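You operate a simulated robot arm through the tools that you are given. There is no shell and no other tool.

You run a simulated robot arm. Do the job below in one go: nothing can be reset, and whatever is moved stays where it is left.

JOB
Click the rebound until the display meets the test card within 5 lb.
Fine: match the card's rebound figure at the card's speed; finish with the crank at the bottom and the power off.

It is judged by the outcome, as a careful person would: the job done as asked, and still so three seconds after it is handed in. It fails if anything else is knocked over, pushed out of place, dropped, spilled or broken.

ROBOT AND FRAMES
A 7-joint arm with a fingered hand, fixed in place. Base frame: the origin is on the floor under the middle of its stand, x ahead of it, y to its left, z up. Lengths are in mm, angles in degrees, forces in N, time in s.
It reaches about 1333 mm from its shoulder. Its first joint turns from -69.0 to 172.0 degrees. Payload 5 kg.
The TCP is the grasp point between the finger pads, 32 mm short of the fingertips. In the tool frame z runs along the fingers and y along their closing line. The gripper opens to 160 mm; its body begins 89 mm behind the TCP. The gripper is a hand of 3 fingers: y runs from the thumb to the fingers, the wrist lies at [0, 0, -252] in the tool frame, and closing takes about 1.5 s.
Orientation is told as [roll, pitch, yaw] about the base's x, y, z axes, in that order, counted from this pose: with the fingers straight down and closing along the base's y, the tool's x points along the base's -x, its y along +y and its z along -z.

CONTROLS
- The arm moves only by the tool play_rows. Its argument "motion" is a list of rows, each a list of 6 numbers: the shift along the tool's x, y, z in cm, then the turn, a rotation vector about the tool's x, y, z in degrees. In form: [[x, y, z, ax, ay, az], ...]. A call has 1 to 20 rows; each row is the pose to reach, as a shift and turn from the pose commanded when the call began, along the tool's axes at that moment. "claw" is the gripper command, from -1 (fully open) to 1 (shut), values between in proportion, set as the call begins (left out, the last holds). Each row takes 0.2 s and may step no farther than 50 mm and 8.6 degrees from the row before; otherwise, or with a gripper value out of range, the whole call is refused. Where a pose cannot be reached the arm comes as near as it can. A force on the tool above 40 N (or 10 N above the force at the start of the call, whichever is more), or a blocked arm, ends the call early, and 0.2 s more pass. The fingers move at their own pace (about 108 mm/s each) and stop on an object; they squeeze with about 26 N. The grip force told is the motor's: it shows also when the fingers shut on nothing. Time passes only in rows, and 0.2 s behind the last, so rows that repeat a pose let the fingers close. It gives the time, the measured TCP pose, the force on the tool (base axes), the opening and the grip force at its end, in the units of the frame above (readings bear some noise), with the torque about the TCP (base axes, N m) and any sound that the robot's microphone picked up.
- Cameras (640 x 400 px; columns grow to the right, rows downward): "scene" is fixed at [218.7, -649.5, 1564.9]; the picture's right is [0.23, -0.97, 0.00], its down [-0.67, -0.16, -0.73] and it looks along [0.71, 0.17, -0.69] (base axes); focal length 275 px, centre (320, 200). "wrist" rides on the gripper at [65, -4, -116] in the tool frame; the picture's right is [0.06, 1.00, 0.00], its down [-0.87, 0.05, -0.49] and it looks along [-0.49, 0.03, 0.87] (tool axes); focal length 261 px, centre (320, 200). There is no depth. A picture from a camera that has moved, and an enlarged one, comes with that camera's place and axes in the base frame and with its lens.
- grab_frame(camera): a new picture of that camera. No time passes.
- raise_lower(by): slides the trunk up (or, below 0, down) by that many mm; the arm rides with it, the base frame stays. It gives what a move gives, with no picture.
- curl_fingers(finger1, finger2, thumb_bend): sets how far each is bent, from 0 (flat) to 1 (curled in); at 0.3 the hand is open as for a grip, at 0.7 the pads meet at the TCP. One left out holds its place. A second passes; each finger stops where it meets its share of the squeeze, and holds until it gets a number again. A gripper value or a shape takes the hand back. It gives what a move gives, with no picture; readings hold the bend of each and the force on the fingers (four entries, about 0 where the hand has none), thumb and palm.
- set_grasp(shape): the hand has 3 fingers and takes this shape, open, in about a second: jaw (thumb against the fingers, like two jaws); tri (thumb and two fingers); tip (a fingertip pinch); poke (one finger out to press); point (the index stretched); flat (the hand flat); cup (the hand cupped); fist (a fist). The gripper value then closes the fingers along that shape, each until it touches; the sizes above hold for jaw. It gives what a move gives, with no picture.
- close_up(camera, box): a new picture of the part [left, top, right, bottom] of that camera's present view, enlarged. No time passes.
- sign_off(): hands the job in; it is judged then, once.

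Nothing tells you positions but the pictures and the camera data. Unless the task says otherwise, let go and move clear before handing in.

The tools are called by a JSON object that holds its "method" and its "body". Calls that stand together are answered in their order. play_rows: Moves the arm, as the interface text tells. Its arguments: {"type":"object","properties":{"motion":{"type":"array","items":{"type":"array","items":{"type":"number"}}},"claw":{"type":"number"}},"required":["motion"]} The other tools are called the same way: raise_lower (by) moves the trunk up or down; set_grasp (shape) gives the hand a shape; curl_fingers (finger1, finger2, thumb_bend) moves the fingers one by one; grab_frame (camera) takes a picture; close_up (camera, box) takes an enlarged picture of a part of a camera's view; sign_off () hands the job in.

At the start:

```text
time_s: 0.0
position: [481.4, -498.5, 1368.2]
ee_rot: [0.0, -0.1, 0.0]
force: [0.1, -0.2, 0.0]
ft_torque: [0.01, -0.03, 0.01]
gripper_width: 160.1
gripper_force: 0.1
shape: jaw
bend: [0.3, 0.3, 0.3]
finger forces: [0.0, 0.0, 0.1, 0.1, 0.0, 0.0]
trunk travel left (down, up): [-725.0, 215.0]
```

scene: 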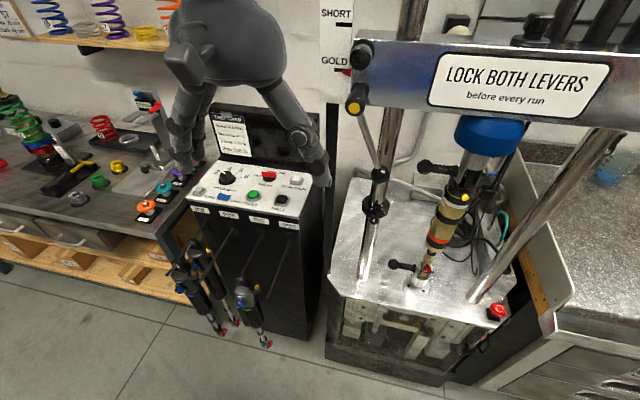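
wrist: 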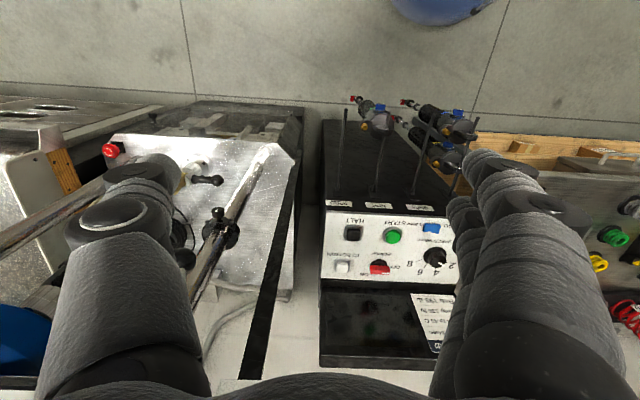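

I see a shock dyno on the right with a shock mounted between two clamps, and a control box with a test card and buttons at the left. I'll look closely at the panel, the card and the shock before I move.

{"method": "close_up", "body": {"camera": "scene", "box": [180, 90, 330, 240]}}

{"method": "close_up", "body": {"camera": "scene", "box": [340, 100, 540, 300]}}

{"method": "close_up", "body": {"camera": "wrist", "box": [310, 190, 470, 370]}}

{"method": "close_up", "body": {"camera": "scene", "box": [340, 0, 640, 130]}}

{"method": "close_up", "body": {"camera": "scene", "box": [205, 105, 265, 165]}}

```text
2.67 times, centred on (255, 165) of scene
camera zoom: at [218.7, -649.5, 1564.9], right [0.23, -0.97, 0.0], down [-0.67, -0.16, -0.73], along [0.71, 0.17, -0.69], focal length 734 px, centre (493, 293)
```

zoom: 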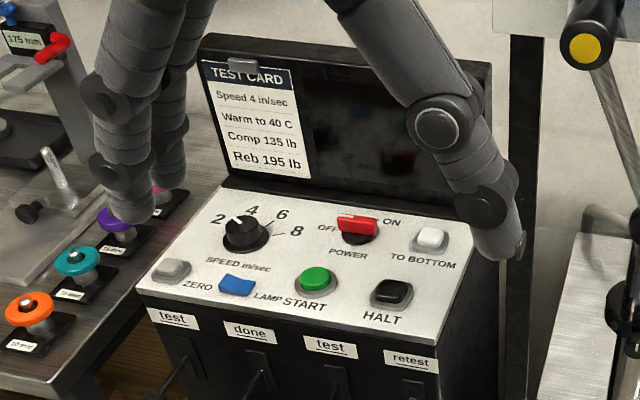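

```text
2.00 times, centred on (440, 200) of scene
camera zoom: at [218.7, -649.5, 1564.9], right [0.23, -0.97, 0.0], down [-0.67, -0.16, -0.73], along [0.71, 0.17, -0.69], focal length 551 px, centre (80, 200)
```

zoom: 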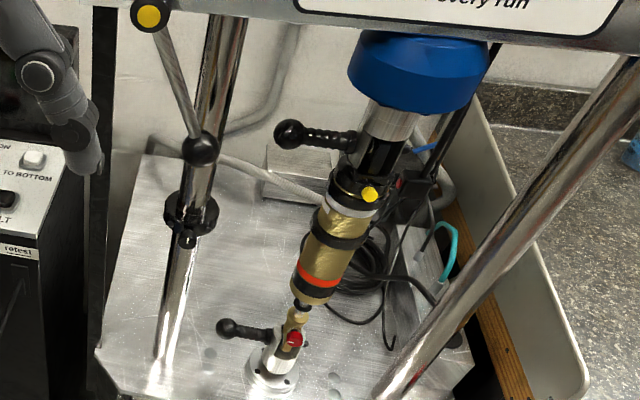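

```text
2.22 times, centred on (390, 280) of wrist
camera zoom: at [417.4, -503.4, 1484.1], right [-0.06, 1.0, 0.0], down [0.87, 0.05, 0.49], along [0.49, 0.03, -0.87], focal length 579 px, centre (164, 22)
```

zoom: 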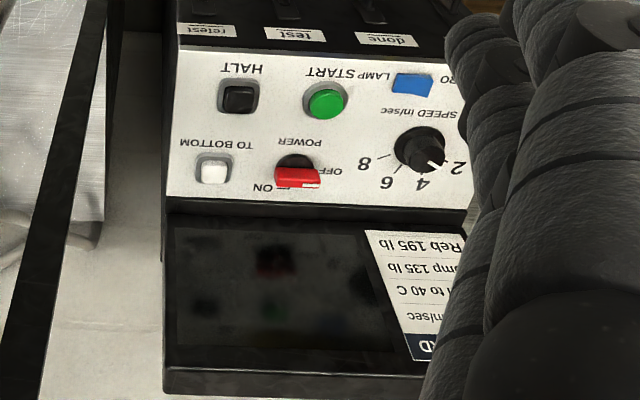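

```text
2.13 times, centred on (490, 65) of scene
camera zoom: at [218.7, -649.5, 1564.9], right [0.23, -0.97, 0.0], down [-0.67, -0.16, -0.73], along [0.71, 0.17, -0.69], focal length 587 px, centre (-43, 488)
```

zoom: 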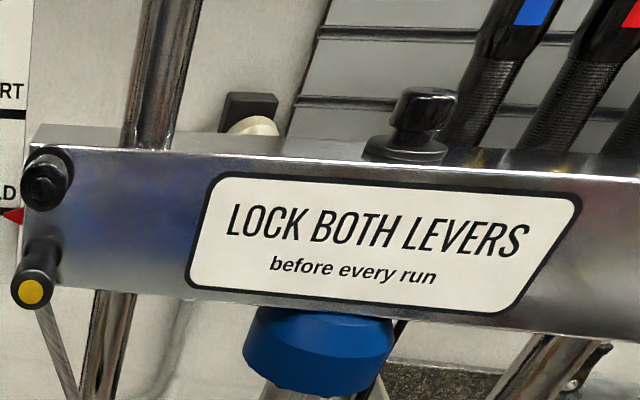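

```text
6.67 times, centred on (235, 135) of scene
camera zoom: at [218.7, -649.5, 1564.9], right [0.23, -0.97, 0.0], down [-0.67, -0.16, -0.73], along [0.71, 0.17, -0.69], focal length 1835 px, centre (887, 633)
```

zoom: 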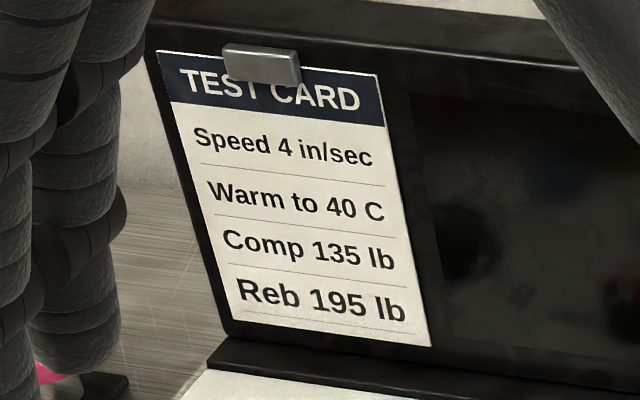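

{"method": "close_up", "body": {"camera": "scene", "box": [205, 160, 305, 220]}}

{"method": "close_up", "body": {"camera": "wrist", "box": [320, 210, 460, 290]}}

{"method": "close_up", "body": {"camera": "scene", "box": [400, 150, 500, 230]}}

{"method": "close_up", "body": {"camera": "scene", "box": [370, 220, 470, 300]}}

{"method": "close_up", "body": {"camera": "wrist", "box": [90, 120, 300, 270]}}

```text
6.40 times, centred on (255, 190) of scene
camera zoom: at [218.7, -649.5, 1564.9], right [0.23, -0.97, 0.0], down [-0.67, -0.16, -0.73], along [0.71, 0.17, -0.69], focal length 1762 px, centre (736, 264)
```

zoom: 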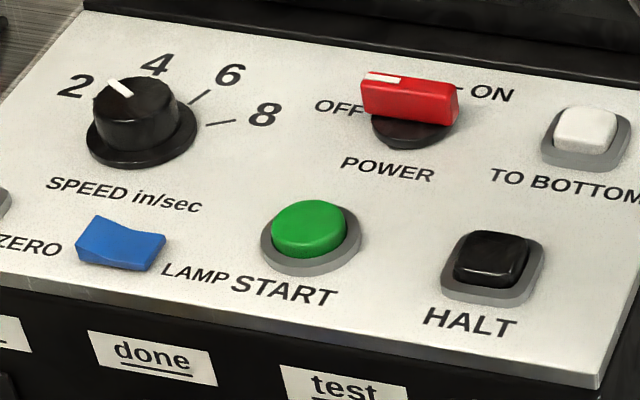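

```text
4.57 times, centred on (390, 250) of wrist
camera zoom: at [417.4, -503.4, 1484.1], right [-0.06, 1.0, 0.0], down [0.87, 0.05, 0.49], along [0.49, 0.03, -0.87], focal length 1192 px, centre (0, -29)
```

zoom: 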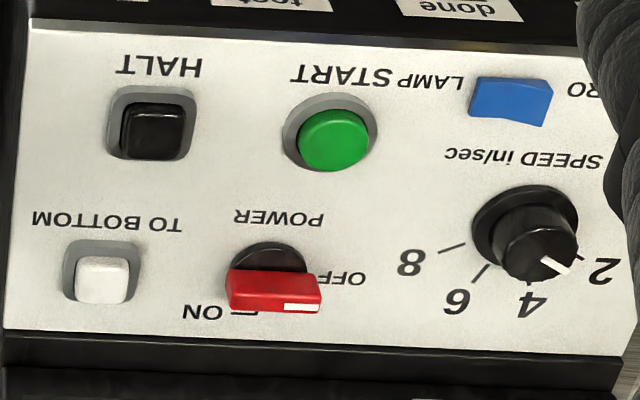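

```text
5.00 times, centred on (450, 190) of scene
camera zoom: at [218.7, -649.5, 1564.9], right [0.23, -0.97, 0.0], down [-0.67, -0.16, -0.73], along [0.71, 0.17, -0.69], focal length 1376 px, centre (-330, 250)
```

zoom: 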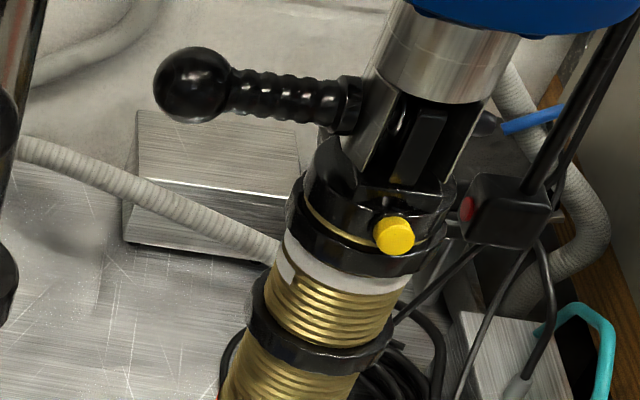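

```text
5.00 times, centred on (420, 260) of scene
camera zoom: at [218.7, -649.5, 1564.9], right [0.23, -0.97, 0.0], down [-0.67, -0.16, -0.73], along [0.71, 0.17, -0.69], focal length 1376 px, centre (-180, -100)
```

zoom: 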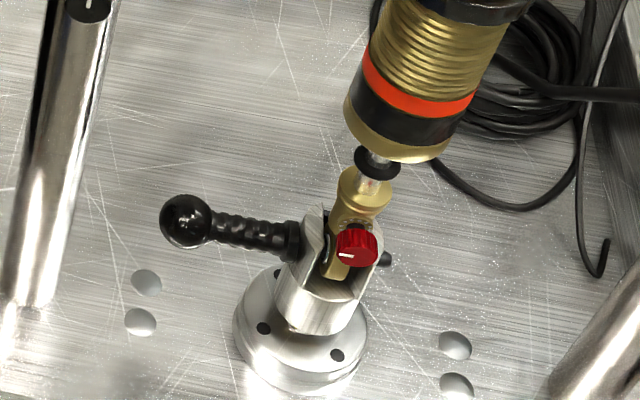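

```text
2.67 times, centred on (195, 195) of wrist
camera zoom: at [417.4, -503.4, 1484.1], right [-0.06, 1.0, 0.0], down [0.87, 0.05, 0.49], along [0.49, 0.03, -0.87], focal length 695 px, centre (653, 213)
```

zoom: 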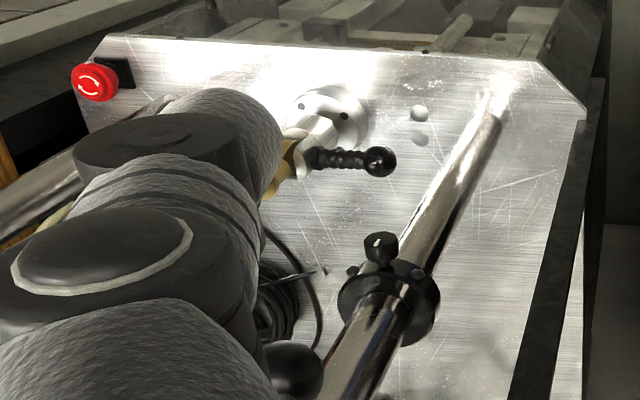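

{"method": "set_grasp", "body": {"shape": "poke"}}

```text
time_s: 0.9
position: [481.0, -499.6, 1368.3]
ee_rot: [0.1, 0.0, 0.0]
force: [0.0, 0.6, -0.1]
ft_torque: [-0.05, 0.0, 0.0]
gripper_width: 0.0
gripper_force: 0.1
shape: poke
bend: [1.0, 1.0, 0.46]
finger forces: [0.0, 0.0, 0.0, 0.0, 0.0, 0.0]
trunk travel left (down, up): [-725.0, 215.0]
```

{"method": "grab_frame", "body": {"camera": "wrist"}}

{"method": "grab_frame", "body": {"camera": "scene"}}

{"method": "close_up", "body": {"camera": "wrist", "box": [60, 100, 320, 300]}}

{"method": "close_up", "body": {"camera": "scene", "box": [150, 0, 350, 130]}}

```text
taken
camera wrist: at [417.4, -503.4, 1484.1], right [-0.06, 1.0, 0.0], down [0.87, 0.05, 0.49], along [0.49, 0.03, -0.87], focal length 261 px, centre (320, 200)
```

wrist: 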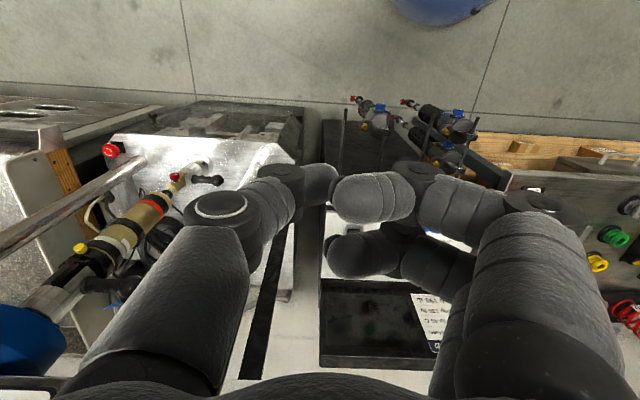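

```text
taken
```

scene: 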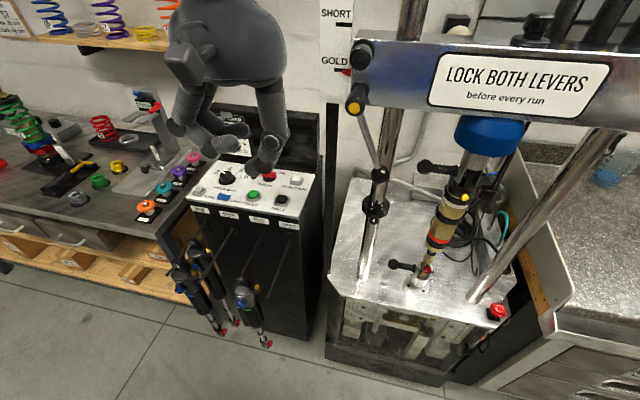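

```text
2.00 times, centred on (190, 200) of wrist
camera zoom: at [417.4, -503.4, 1484.1], right [-0.06, 1.0, 0.0], down [0.87, 0.05, 0.49], along [0.49, 0.03, -0.87], focal length 521 px, centre (580, 200)
```

zoom: 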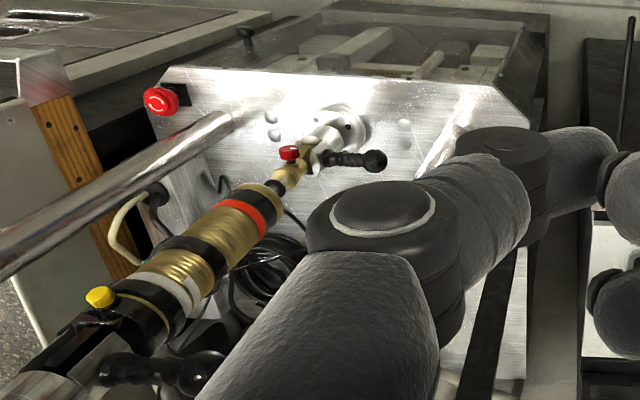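

```text
3.08 times, centred on (250, 65) of scene
camera zoom: at [218.7, -649.5, 1564.9], right [0.23, -0.97, 0.0], down [-0.67, -0.16, -0.73], along [0.71, 0.17, -0.69], focal length 847 px, centre (535, 615)
```

zoom: 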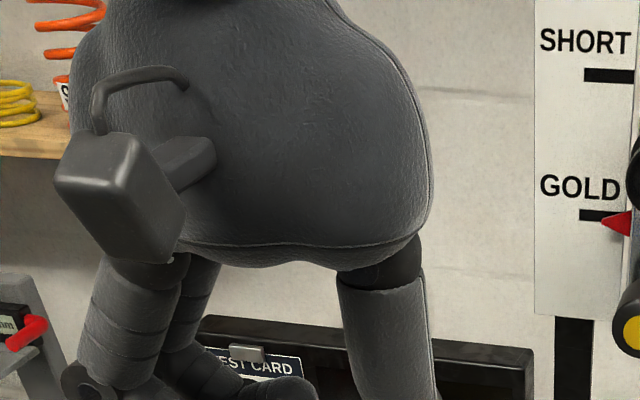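

The rotating-lever clamps, the red rebound knob at the lower eye and the yellow knob at the top are now visible. I'll try the point shape, which may make a better pressing finger.

{"method": "set_grasp", "body": {"shape": "point"}}

{"method": "grab_frame", "body": {"camera": "wrist"}}

{"method": "grab_frame", "body": {"camera": "scene"}}

```text
time_s: 1.8
position: [482.6, -499.4, 1367.5]
ee_rot: [0.0, 0.0, 0.1]
force: [0.6, -0.2, 0.4]
ft_torque: [0.03, 0.01, 0.02]
gripper_width: 0.0
gripper_force: 0.1
shape: point
bend: [0.36, 1.0, 0.43]
finger forces: [0.1, 0.0, 0.0, 0.0, 0.0, 0.0]
trunk travel left (down, up): [-725.0, 215.0]
```

```text
taken
camera wrist: at [417.4, -503.4, 1484.1], right [-0.06, 1.0, 0.0], down [0.87, 0.05, 0.49], along [0.49, 0.03, -0.87], focal length 261 px, centre (320, 200)
```

wrist: 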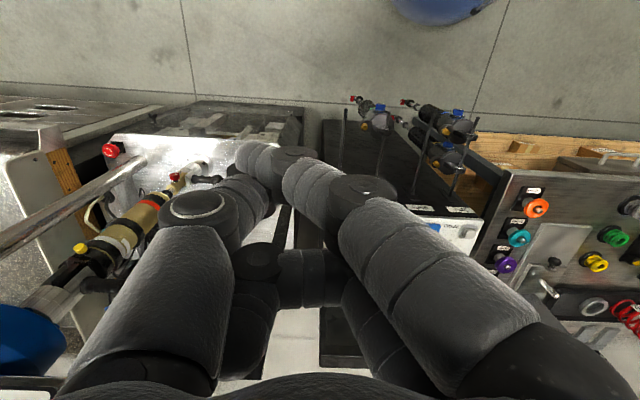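

```text
taken
```

scene: 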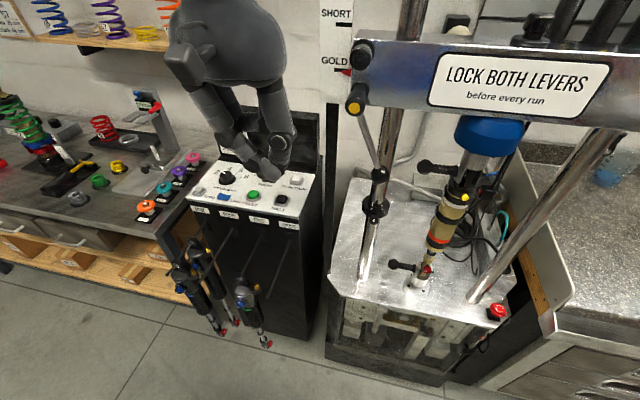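

Red knob sits at about (705, -845, 893) and faces the robot, the yellow knob is above it, and the panel is at about (775, -312, 1003). I'll open the jaw and turn the hand so the wrist camera looks at the rig.

{"method": "set_grasp", "body": {"shape": "jaw"}}

{"method": "play_rows", "body": {"motion": [[2, 0, 0, 0, 0, 8], [4, 0, 0, 0, 0, 16], [6, 0, 0, 0, 0, 24], [8, 0, 0, 0, 0, 32], [10, 0, 0, 0, 0, 40], [10, 0, 0, 0, 0, 48]]}}

{"method": "grab_frame", "body": {"camera": "wrist"}}

{"method": "grab_frame", "body": {"camera": "scene"}}

```text
time_s: 2.7
position: [480.6, -497.7, 1367.8]
ee_rot: [0.0, 0.1, 0.1]
force: [0.3, -0.3, -0.9]
ft_torque: [0.01, -0.01, 0.04]
gripper_width: 159.9
gripper_force: 0.1
shape: jaw
bend: [0.3, 0.3, 0.3]
finger forces: [0.0, 0.0, 0.1, 0.1, 0.1, 0.0]
trunk travel left (down, up): [-725.0, 215.0]
```

```text
time_s: 4.1
position: [383.0, -498.7, 1367.6]
ee_rot: [0.0, 0.1, -48.1]
force: [0.5, 0.6, -0.5]
ft_torque: [0.0, 0.01, 0.02]
gripper_width: 160.1
gripper_force: 0.0
shape: jaw
bend: [0.3, 0.3, 0.3]
finger forces: [0.0, 0.1, 0.1, 0.0, 0.1, 0.1]
trunk travel left (down, up): [-725.0, 215.0]
```

```text
taken
camera wrist: at [336.8, -453.6, 1483.9], right [0.7, 0.71, 0.0], down [0.62, -0.61, 0.49], along [0.35, -0.34, -0.87], focal length 261 px, centre (320, 200)
```

wrist: 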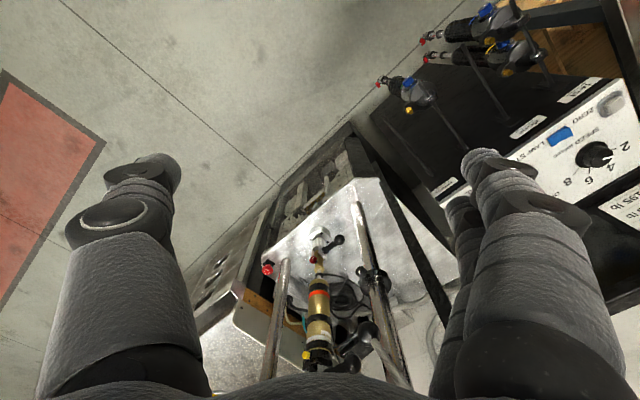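

```text
taken
```

scene: 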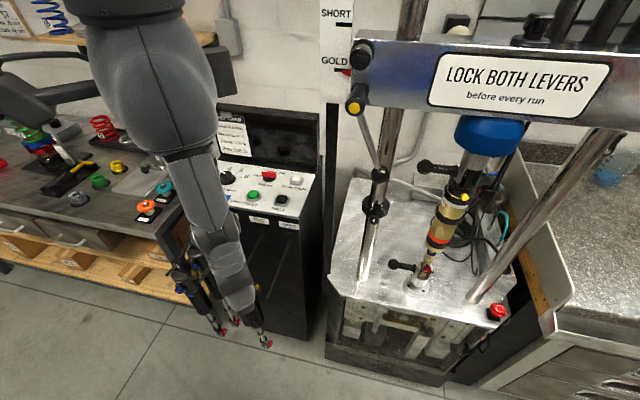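

I'll tilt the hand so the camera looks more level at the crossbar and clamps.

{"method": "play_rows", "body": {"motion": [[0, 0, 0, 0, -8, 0], [0, 0, 0, 0, -16, 0], [0, 0, 0, 0, -24, 0], [0, 0, 0, 0, -32, 0], [0, 0, 0, 0, -40, 0], [0, 0, 0, 0, -48, 0]]}}

{"method": "grab_frame", "body": {"camera": "wrist"}}

{"method": "grab_frame", "body": {"camera": "scene"}}

```text
time_s: 5.5
position: [447.3, -535.4, 1443.3]
ee_rot: [-0.2, -48.0, -47.9]
force: [-0.4, 0.9, 0.7]
ft_torque: [-0.02, -0.01, -0.05]
gripper_width: 160.1
gripper_force: 0.1
shape: jaw
bend: [0.3, 0.3, 0.3]
finger forces: [0.0, 0.0, 0.1, 0.0, 0.0, 0.0]
out of reach, approached as far as the arm can: row 3, 4, 5, 6
trunk travel left (down, up): [-725.0, 215.0]
```

```text
taken
camera wrist: at [357.5, -442.6, 1472.0], right [0.71, 0.7, -0.05], down [0.19, -0.12, 0.97], along [0.68, -0.7, -0.22], focal length 261 px, centre (320, 200)
```

wrist: 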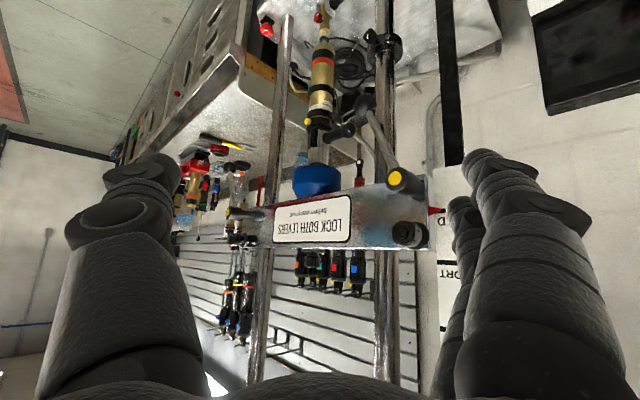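

```text
taken
```

scene: 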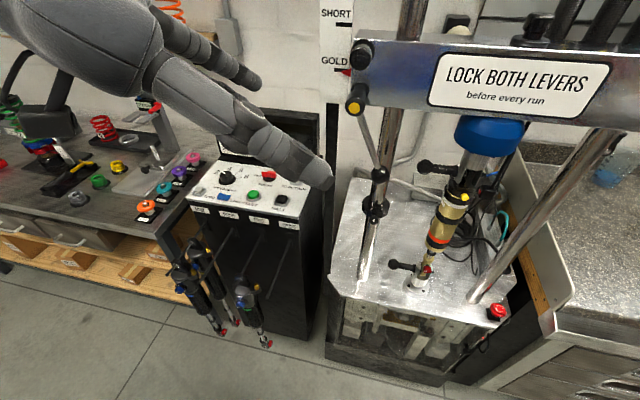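

{"method": "close_up", "body": {"camera": "wrist", "box": [320, 80, 450, 270]}}

{"method": "close_up", "body": {"camera": "wrist", "box": [170, 130, 330, 270]}}

{"method": "close_up", "body": {"camera": "wrist", "box": [250, 0, 420, 150]}}

{"method": "close_up", "body": {"camera": "scene", "box": [330, 20, 430, 230]}}

```text
2.11 times, centred on (385, 175) of wrist
camera zoom: at [357.5, -442.6, 1472.0], right [0.71, 0.7, -0.05], down [0.19, -0.12, 0.97], along [0.68, -0.7, -0.22], focal length 549 px, centre (183, 253)
```

zoom: 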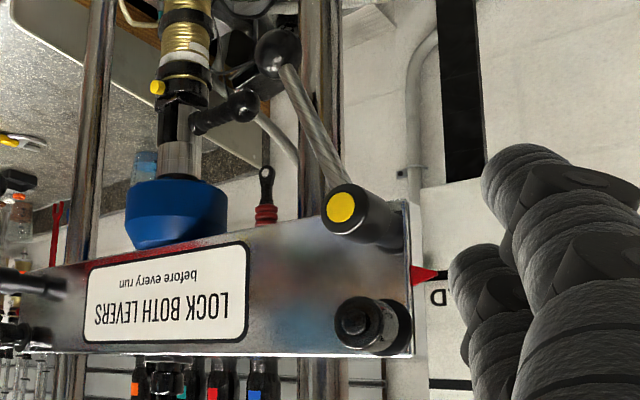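

```text
2.86 times, centred on (250, 200) of wrist
camera zoom: at [357.5, -442.6, 1472.0], right [0.71, 0.7, -0.05], down [0.19, -0.12, 0.97], along [0.68, -0.7, -0.22], focal length 745 px, centre (520, 200)
```

zoom: 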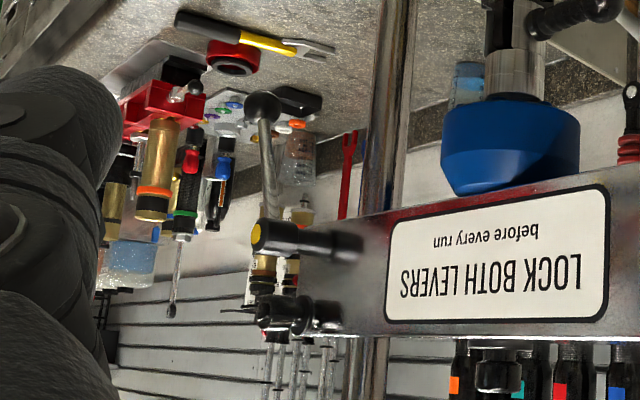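

```text
2.67 times, centred on (335, 75) of wrist
camera zoom: at [357.5, -442.6, 1472.0], right [0.71, 0.7, -0.05], down [0.19, -0.12, 0.97], along [0.68, -0.7, -0.22], focal length 695 px, centre (280, 533)
```

zoom: 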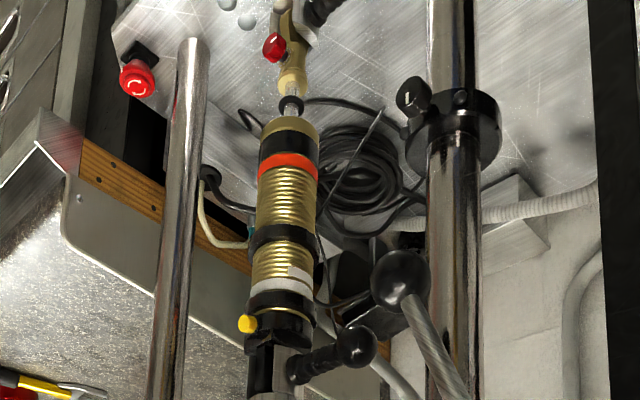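

```text
1.90 times, centred on (380, 125) of scene
camera zoom: at [218.7, -649.5, 1564.9], right [0.23, -0.97, 0.0], down [-0.67, -0.16, -0.73], along [0.71, 0.17, -0.69], focal length 524 px, centre (206, 343)
```

zoom: 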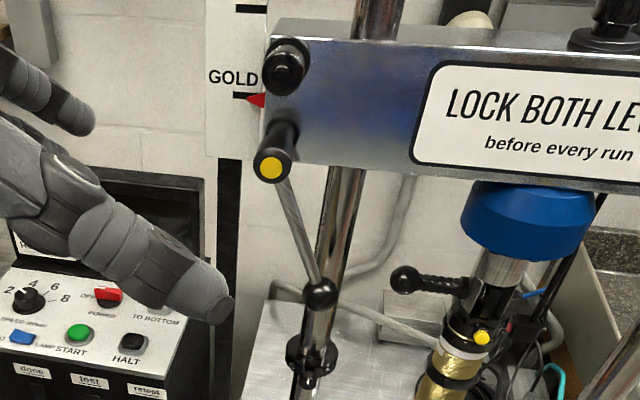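

Both crossbar clamp levers have yellow hubs and hang at the same angle. The panel's buttons are at z≈1000. I'll bring the hand upright again and move over the panel for an overhead look.

{"method": "play_rows", "body": {"motion": [[0, 0, 0, 0, 8, 0], [0, 0, 0, 0, 16, 0], [0, 0, 0, 0, 24, 0], [0, 0, 0, 0, 32, 0], [0, 0, 0, 0, 40, 0], [0, 0, 0, 0, 48, 0]]}}

{"method": "play_rows", "body": {"motion": [[0, 0, 0, 0, 0, -8], [0, 0, 0, 0, 0, -16], [0, 0, 0, 0, 0, -24], [0, 0, 0, 0, 0, -32], [0, 0, 0, 0, 0, -40], [0, 0, 0, 0, 0, -48]]}}

```text
time_s: 6.9
position: [449.0, -542.5, 1438.3]
ee_rot: [0.0, 0.2, -48.0]
force: [0.2, 0.5, 0.1]
ft_torque: [0.01, 0.02, 0.04]
gripper_width: 160.2
gripper_force: 0.0
shape: jaw
bend: [0.3, 0.3, 0.3]
finger forces: [0.1, 0.1, 0.0, 0.1, 0.0, 0.0]
trunk travel left (down, up): [-725.0, 215.0]
```

```text
time_s: 8.3
position: [447.4, -543.0, 1438.1]
ee_rot: [0.0, -0.1, 0.1]
force: [0.3, 1.1, -0.7]
ft_torque: [0.0, -0.02, 0.02]
gripper_width: 159.9
gripper_force: 0.0
shape: jaw
bend: [0.3, 0.3, 0.3]
finger forces: [0.0, 0.0, 0.0, 0.0, 0.1, 0.1]
trunk travel left (down, up): [-725.0, 215.0]
```

{"method": "play_rows", "body": {"motion": [[-2.6, 2.7, 1.9, 0, 0, 0], [-5.2, 5.4, 3.7, 0, 0, 0], [-7.8, 8.1, 5.6, 0, 0, 0], [-10.4, 10.8, 7.5, 0, 0, 0], [-13.1, 13.5, 9.3, 0, 0, 0], [-15.7, 16.2, 11.2, 0, 0, 0], [-18.3, 18.9, 13.1, 0, 0, 0], [-20.9, 21.6, 14.9, 0, 0, 0], [-23.5, 24.3, 16.8, 0, 0, 0]]}}

{"method": "grab_frame", "body": {"camera": "wrist"}}

{"method": "grab_frame", "body": {"camera": "scene"}}

```text
time_s: 10.3
position: [685.1, -300.0, 1268.6]
ee_rot: [0.0, 0.2, 0.0]
force: [0.8, -0.3, 0.2]
ft_torque: [0.03, 0.08, -0.02]
gripper_width: 159.5
gripper_force: 0.1
shape: jaw
bend: [0.3, 0.3, 0.3]
finger forces: [0.0, 0.1, 0.1, 0.0, 0.0, 0.1]
trunk travel left (down, up): [-725.0, 215.0]
```

```text
taken
camera wrist: at [621.2, -304.6, 1384.5], right [-0.06, 1.0, 0.0], down [0.87, 0.05, 0.49], along [0.49, 0.03, -0.87], focal length 261 px, centre (320, 200)
```

wrist: 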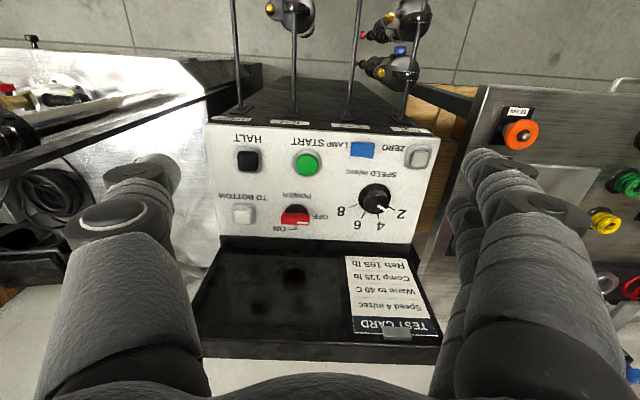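

```text
taken
```

scene: 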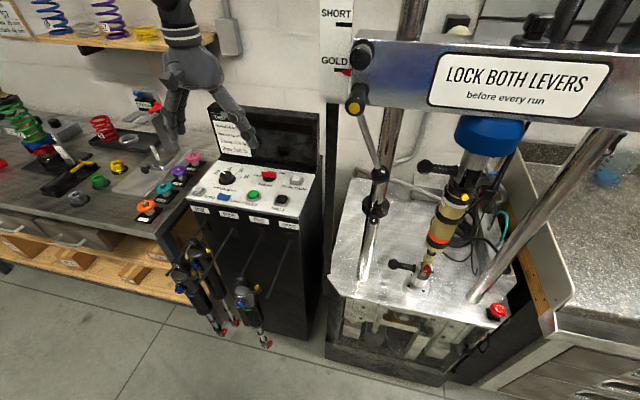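

{"method": "close_up", "body": {"camera": "wrist", "box": [200, 110, 440, 250]}}

{"method": "close_up", "body": {"camera": "wrist", "box": [340, 170, 420, 240]}}

{"method": "close_up", "body": {"camera": "wrist", "box": [265, 180, 345, 240]}}

{"method": "close_up", "body": {"camera": "scene", "box": [180, 90, 340, 220]}}

```text
2.67 times, centred on (320, 180) of wrist
camera zoom: at [621.2, -304.6, 1384.5], right [-0.06, 1.0, 0.0], down [0.87, 0.05, 0.49], along [0.49, 0.03, -0.87], focal length 695 px, centre (320, 253)
```

zoom: 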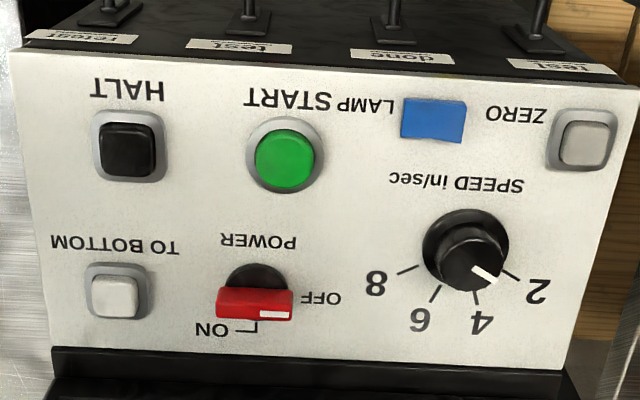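

```text
5.71 times, centred on (380, 205) of wrist
camera zoom: at [621.2, -304.6, 1384.5], right [-0.06, 1.0, 0.0], down [0.87, 0.05, 0.49], along [0.49, 0.03, -0.87], focal length 1489 px, centre (-23, 171)
```

zoom: 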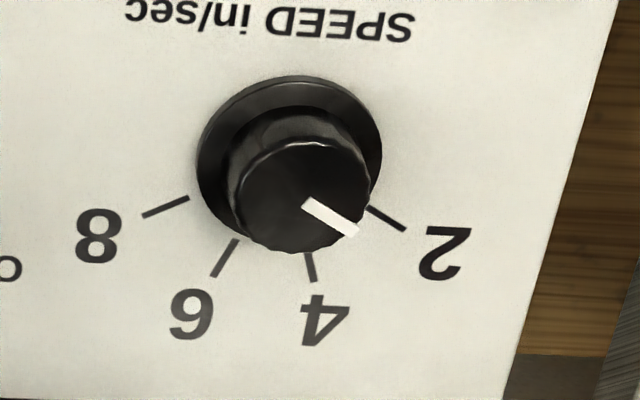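

```text
6.67 times, centred on (305, 210) of wrist
camera zoom: at [621.2, -304.6, 1384.5], right [-0.06, 1.0, 0.0], down [0.87, 0.05, 0.49], along [0.49, 0.03, -0.87], focal length 1738 px, centre (420, 133)
```

zoom: 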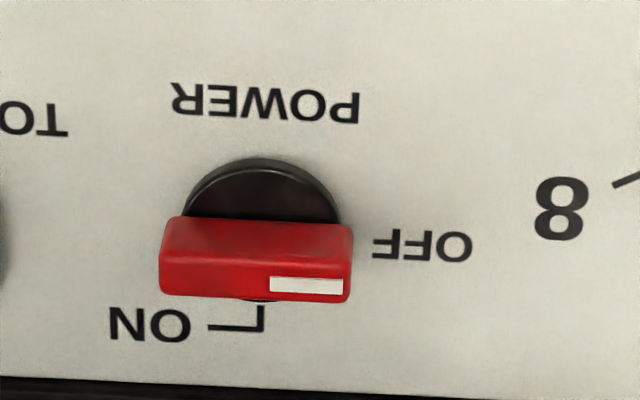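

```text
3.08 times, centred on (260, 155) of scene
camera zoom: at [218.7, -649.5, 1564.9], right [0.23, -0.97, 0.0], down [-0.67, -0.16, -0.73], along [0.71, 0.17, -0.69], focal length 847 px, centre (505, 338)
```

zoom: 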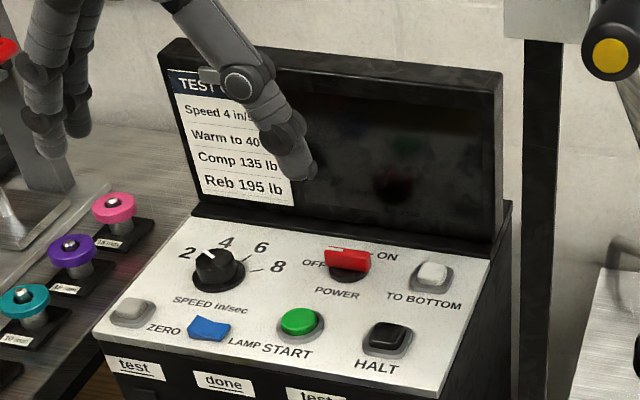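

Speed points at 2 and must go to 4 (40° clockwise), and power is a red bar that turns 90° clockwise from OFF to ON. I'll check the tri and tip shapes here in free air before touching anything.

{"method": "set_grasp", "body": {"shape": "tri"}}

{"method": "grab_frame", "body": {"camera": "wrist"}}

{"method": "play_rows", "body": {"motion": [[0, 0, 0, 0, 0, 0], [0, 0, 0, 0, 0, 0], [0, 0, 0, 0, 0, 0], [0, 0, 0, 0, 0, 0], [0, 0, 0, 0, 0, 0], [0, 0, 0, 0, 0, 0], [0, 0, 0, 0, 0, 0]], "claw": 1}}

{"method": "grab_frame", "body": {"camera": "wrist"}}

{"method": "close_up", "body": {"camera": "scene", "box": [130, 0, 310, 170]}}

```text
time_s: 11.2
position: [682.8, -299.6, 1271.0]
ee_rot: [0.0, 0.0, 0.0]
force: [-0.1, -0.2, -0.5]
ft_torque: [0.02, 0.03, 0.0]
gripper_width: 160.0
gripper_force: 0.1
shape: tri
bend: [0.3, 0.3, 0.3]
finger forces: [0.1, 0.0, 0.0, 0.0, 0.0, 0.0]
trunk travel left (down, up): [-725.0, 215.0]
```

```text
taken
camera wrist: at [618.7, -304.2, 1386.4], right [-0.06, 1.0, 0.0], down [0.87, 0.05, 0.49], along [0.49, 0.03, -0.87], focal length 261 px, centre (320, 200)
```

wrist: 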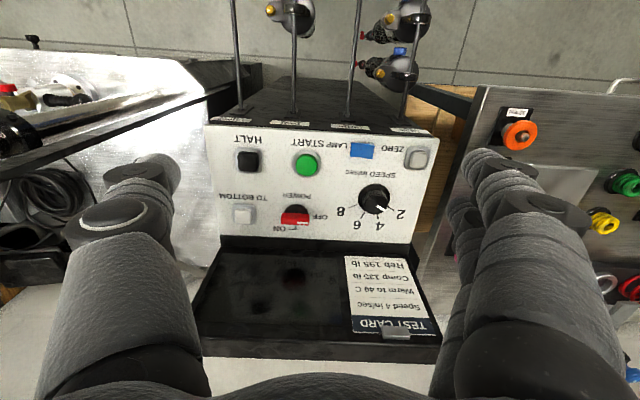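

```text
time_s: 12.8
position: [682.5, -299.1, 1271.0]
ee_rot: [0.0, 0.0, -0.1]
force: [-0.8, 0.9, -1.0]
ft_torque: [-0.02, -0.03, 0.01]
gripper_width: 0.0
gripper_force: 25.5
shape: tri
bend: [0.65, 0.65, 0.67]
finger forces: [0.1, 0.1, 0.0, 0.1, 0.0, 0.1]
trunk travel left (down, up): [-725.0, 215.0]
```

```text
taken
camera wrist: at [618.3, -304.1, 1386.5], right [-0.06, 1.0, 0.0], down [0.87, 0.05, 0.49], along [0.49, 0.03, -0.87], focal length 261 px, centre (320, 200)
```

wrist: 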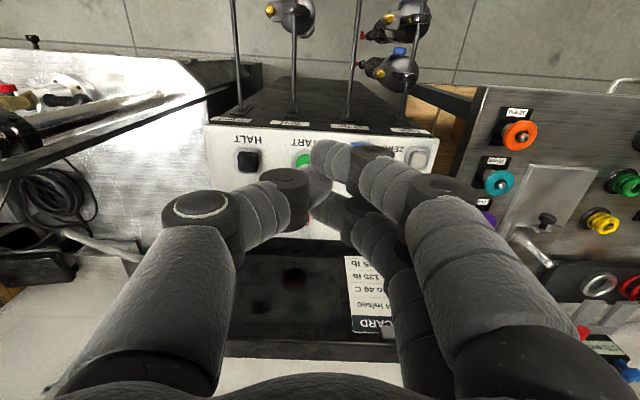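

```text
2.35 times, centred on (220, 85) of scene
camera zoom: at [218.7, -649.5, 1564.9], right [0.23, -0.97, 0.0], down [-0.67, -0.16, -0.73], along [0.71, 0.17, -0.69], focal length 648 px, centre (555, 471)
```

zoom: 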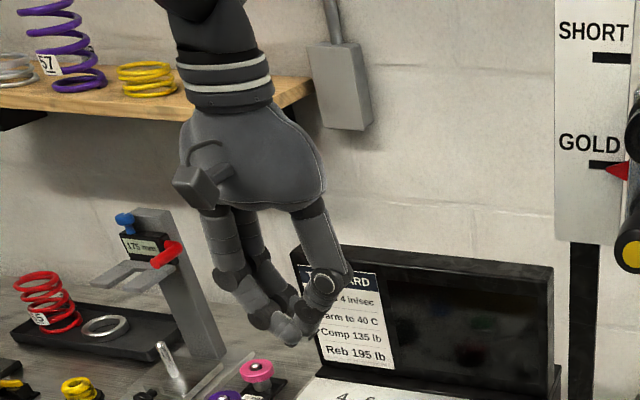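

{"method": "set_grasp", "body": {"shape": "tip"}}

{"method": "grab_frame", "body": {"camera": "wrist"}}

{"method": "play_rows", "body": {"motion": [[0, 0, 0, 0, 0, 0], [0, 0, 0, 0, 0, 0], [0, 0, 0, 0, 0, 0], [0, 0, 0, 0, 0, 0], [0, 0, 0, 0, 0, 0], [0, 0, 0, 0, 0, 0], [0, 0, 0, 0, 0, 0]], "claw": 1}}

{"method": "grab_frame", "body": {"camera": "wrist"}}

{"method": "close_up", "body": {"camera": "scene", "box": [130, 0, 310, 170]}}

```text
time_s: 13.7
position: [682.9, -299.7, 1270.8]
ee_rot: [0.0, 0.0, 0.0]
force: [-0.6, -0.2, 0.1]
ft_torque: [0.04, 0.01, -0.01]
gripper_width: 159.8
gripper_force: 0.1
shape: tip
bend: [0.3, 0.3, 0.3]
finger forces: [0.0, 0.2, 0.0, 0.0, 0.0, 0.0]
trunk travel left (down, up): [-725.0, 215.0]
```

```text
taken
camera wrist: at [618.4, -304.1, 1386.5], right [-0.06, 1.0, 0.0], down [0.87, 0.05, 0.49], along [0.49, 0.03, -0.87], focal length 261 px, centre (320, 200)
```

wrist: 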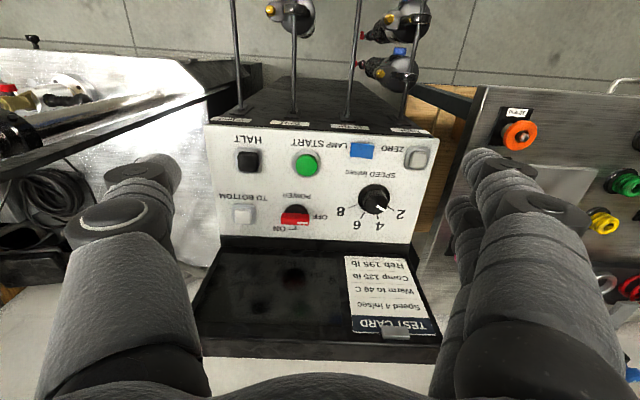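

```text
time_s: 15.3
position: [683.0, -299.8, 1271.2]
ee_rot: [-0.1, 0.1, 0.0]
force: [0.7, 1.2, -0.3]
ft_torque: [-0.03, 0.0, 0.0]
gripper_width: 0.0
gripper_force: 26.2
shape: tip
bend: [0.65, 0.65, 0.67]
finger forces: [0.0, 0.0, 0.0, 0.2, 0.0, 0.0]
trunk travel left (down, up): [-725.0, 215.0]
```

```text
taken
camera wrist: at [618.3, -304.1, 1386.5], right [-0.06, 1.0, 0.0], down [0.87, 0.05, 0.49], along [0.49, 0.03, -0.87], focal length 261 px, centre (320, 200)
```

wrist: 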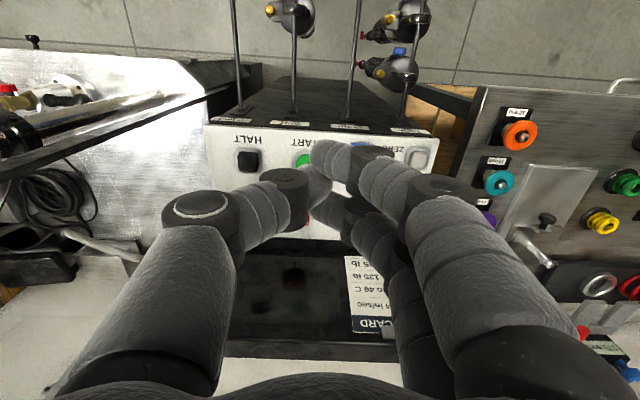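

```text
2.35 times, centred on (220, 85) of scene
camera zoom: at [218.7, -649.5, 1564.9], right [0.23, -0.97, 0.0], down [-0.67, -0.16, -0.73], along [0.71, 0.17, -0.69], focal length 648 px, centre (555, 471)
```

zoom: 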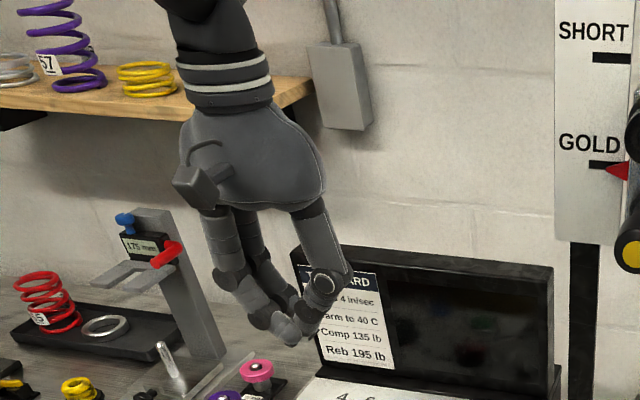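

All three grasp shapes are the same opposed pinch. I'll go back to poke, where one digit sticks out, and work out where its tip is.

{"method": "set_grasp", "body": {"shape": "poke"}}

{"method": "close_up", "body": {"camera": "wrist", "box": [180, 120, 500, 320]}}

{"method": "close_up", "body": {"camera": "scene", "box": [140, 30, 280, 180]}}

```text
time_s: 16.2
position: [681.5, -299.3, 1271.2]
ee_rot: [0.0, 0.1, 0.0]
force: [-0.4, 0.5, -0.7]
ft_torque: [-0.01, 0.0, -0.02]
gripper_width: 0.0
gripper_force: 0.1
shape: poke
bend: [0.95, 0.95, 1.0]
finger forces: [0.0, 0.0, 0.0, 0.0, 0.0, 0.0]
trunk travel left (down, up): [-725.0, 215.0]
```

```text
2.00 times, centred on (340, 220) of wrist
camera zoom: at [618.3, -304.1, 1386.5], right [-0.06, 1.0, 0.0], down [0.87, 0.05, 0.49], along [0.49, 0.03, -0.87], focal length 521 px, centre (280, 160)
```

zoom: 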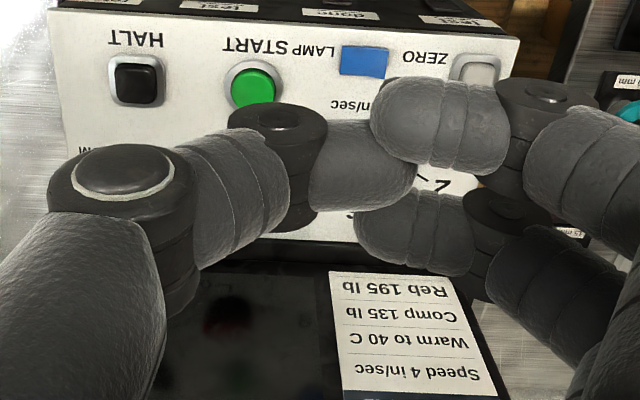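

```text
2.67 times, centred on (210, 105) of scene
camera zoom: at [218.7, -649.5, 1564.9], right [0.23, -0.97, 0.0], down [-0.67, -0.16, -0.73], along [0.71, 0.17, -0.69], focal length 734 px, centre (613, 453)
```

zoom: 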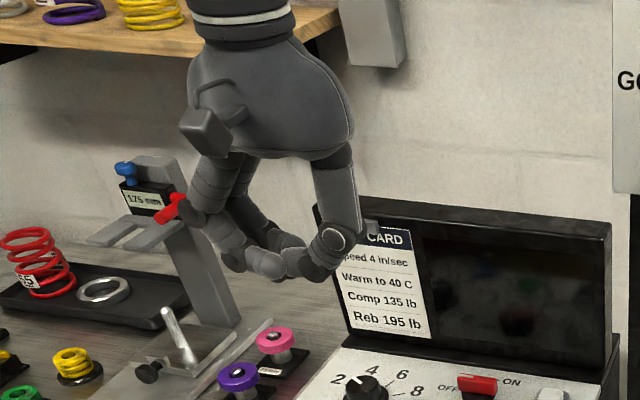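

{"method": "set_grasp", "body": {"shape": "jaw"}}

{"method": "curl_fingers", "body": {"finger1": 1.0, "finger2": 1.0, "thumb_bend": 0.1}}

{"method": "grab_frame", "body": {"camera": "wrist"}}

{"method": "close_up", "body": {"camera": "scene", "box": [140, 30, 280, 180]}}

```text
time_s: 17.1
position: [683.2, -300.1, 1270.2]
ee_rot: [0.1, 0.1, 0.0]
force: [-0.2, -0.3, 0.3]
ft_torque: [-0.04, 0.0, -0.03]
gripper_width: 159.7
gripper_force: 0.0
shape: jaw
bend: [0.3, 0.3, 0.3]
finger forces: [0.0, 0.1, 0.1, 0.0, 0.0, 0.0]
trunk travel left (down, up): [-725.0, 215.0]
```

```text
time_s: 18.1
position: [681.8, -300.1, 1270.1]
ee_rot: [0.0, 0.0, 0.0]
force: [-0.2, -0.1, -0.6]
ft_torque: [-0.01, -0.01, 0.03]
gripper_width: 82.9
gripper_force: 0.0
shape: fingers
bend: [1.0, 1.0, 0.1]
finger forces: [0.1, 0.1, 0.1, 0.0, 0.0, 0.0]
trunk travel left (down, up): [-725.0, 215.0]
```

```text
taken
camera wrist: at [618.4, -304.1, 1386.5], right [-0.06, 1.0, 0.0], down [0.87, 0.05, 0.49], along [0.49, 0.03, -0.87], focal length 261 px, centre (320, 200)
```

wrist: 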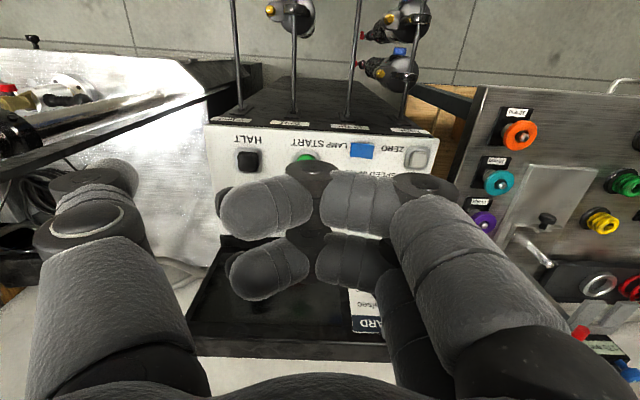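

```text
2.67 times, centred on (210, 105) of scene
camera zoom: at [218.7, -649.5, 1564.9], right [0.23, -0.97, 0.0], down [-0.67, -0.16, -0.73], along [0.71, 0.17, -0.69], focal length 734 px, centre (613, 453)
```

zoom: 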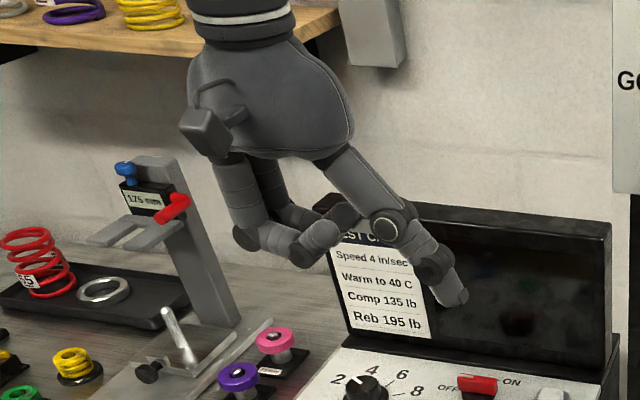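

{"method": "curl_fingers", "body": {"thumb_bend": 0.38}}

{"method": "grab_frame", "body": {"camera": "wrist"}}

{"method": "close_up", "body": {"camera": "scene", "box": [140, 30, 280, 180]}}

```text
time_s: 19.1
position: [682.5, -299.8, 1270.0]
ee_rot: [0.0, 0.0, 0.0]
force: [0.6, 0.3, 0.6]
ft_torque: [0.02, -0.01, 0.0]
gripper_width: 67.4
gripper_force: 0.1
shape: fingers
bend: [1.0, 1.0, 0.38]
finger forces: [0.1, 0.0, 0.1, 0.0, 0.0, 0.0]
trunk travel left (down, up): [-725.0, 215.0]
```

```text
taken
camera wrist: at [618.3, -304.1, 1386.5], right [-0.06, 1.0, 0.0], down [0.87, 0.05, 0.49], along [0.49, 0.03, -0.87], focal length 261 px, centre (320, 200)
```

wrist: 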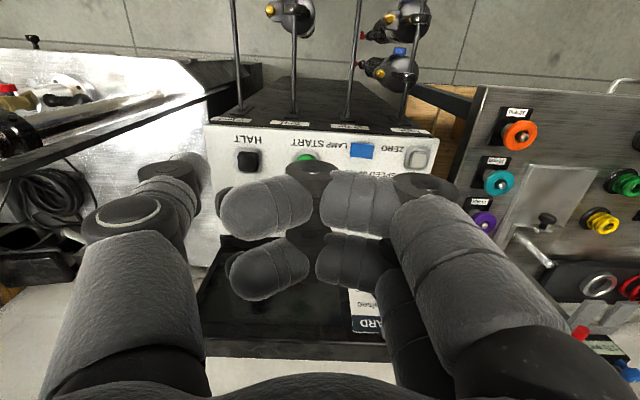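

```text
2.67 times, centred on (210, 105) of scene
camera zoom: at [218.7, -649.5, 1564.9], right [0.23, -0.97, 0.0], down [-0.67, -0.16, -0.73], along [0.71, 0.17, -0.69], focal length 734 px, centre (613, 453)
```

zoom: 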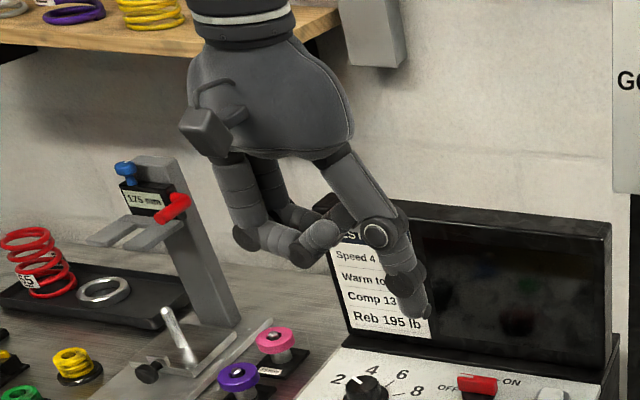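

The thumb works well as a poker, with its tip at tool (0, -81, +34). I'll yaw the hand so the thumb points toward the display side, which keeps the palm clear of the screen.

{"method": "play_rows", "body": {"motion": [[0, 0, 0, 0, 0, -8.2], [0, 0, 0, 0, 0, -16.4], [0, 0, 0, 0, 0, -24.6], [0, 0, 0, 0, 0, -32.8], [0, 0, 0, 0, 0, -41], [0, 0, 0, 0, 0, -49.2], [0, 0, 0, 0, 0, -57.4], [0, 0, 0, 0, 0, -65.6], [0, 0, 0, 0, 0, -73.8], [0, 0, 0, 0, 0, -82], [0, 0, 0, 0, 0, -90]]}}

{"method": "grab_frame", "body": {"camera": "wrist"}}

{"method": "grab_frame", "body": {"camera": "scene"}}

```text
time_s: 21.5
position: [682.1, -299.1, 1270.6]
ee_rot: [-0.1, -0.1, 90.1]
force: [-0.7, -0.3, 0.2]
ft_torque: [0.0, 0.02, 0.01]
gripper_width: 67.3
gripper_force: 0.0
shape: fingers
bend: [1.0, 1.0, 0.38]
finger forces: [0.1, 0.0, 0.0, 0.1, 0.0, 0.1]
trunk travel left (down, up): [-725.0, 215.0]
```

```text
taken
camera wrist: at [687.1, -365.3, 1386.7], right [-1.0, -0.06, 0.0], down [-0.06, 0.87, 0.49], along [-0.03, 0.49, -0.87], focal length 261 px, centre (320, 200)
```

wrist: 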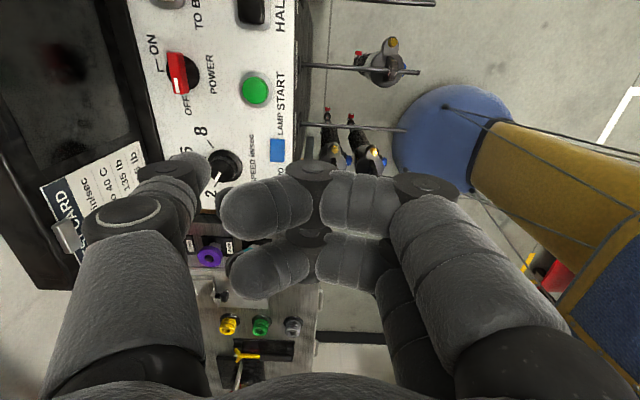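

```text
taken
```

scene: 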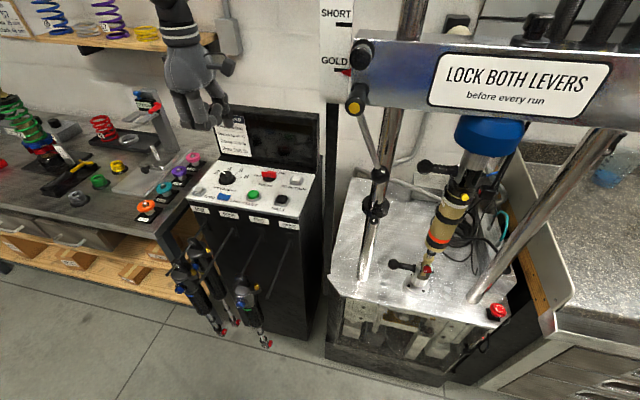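

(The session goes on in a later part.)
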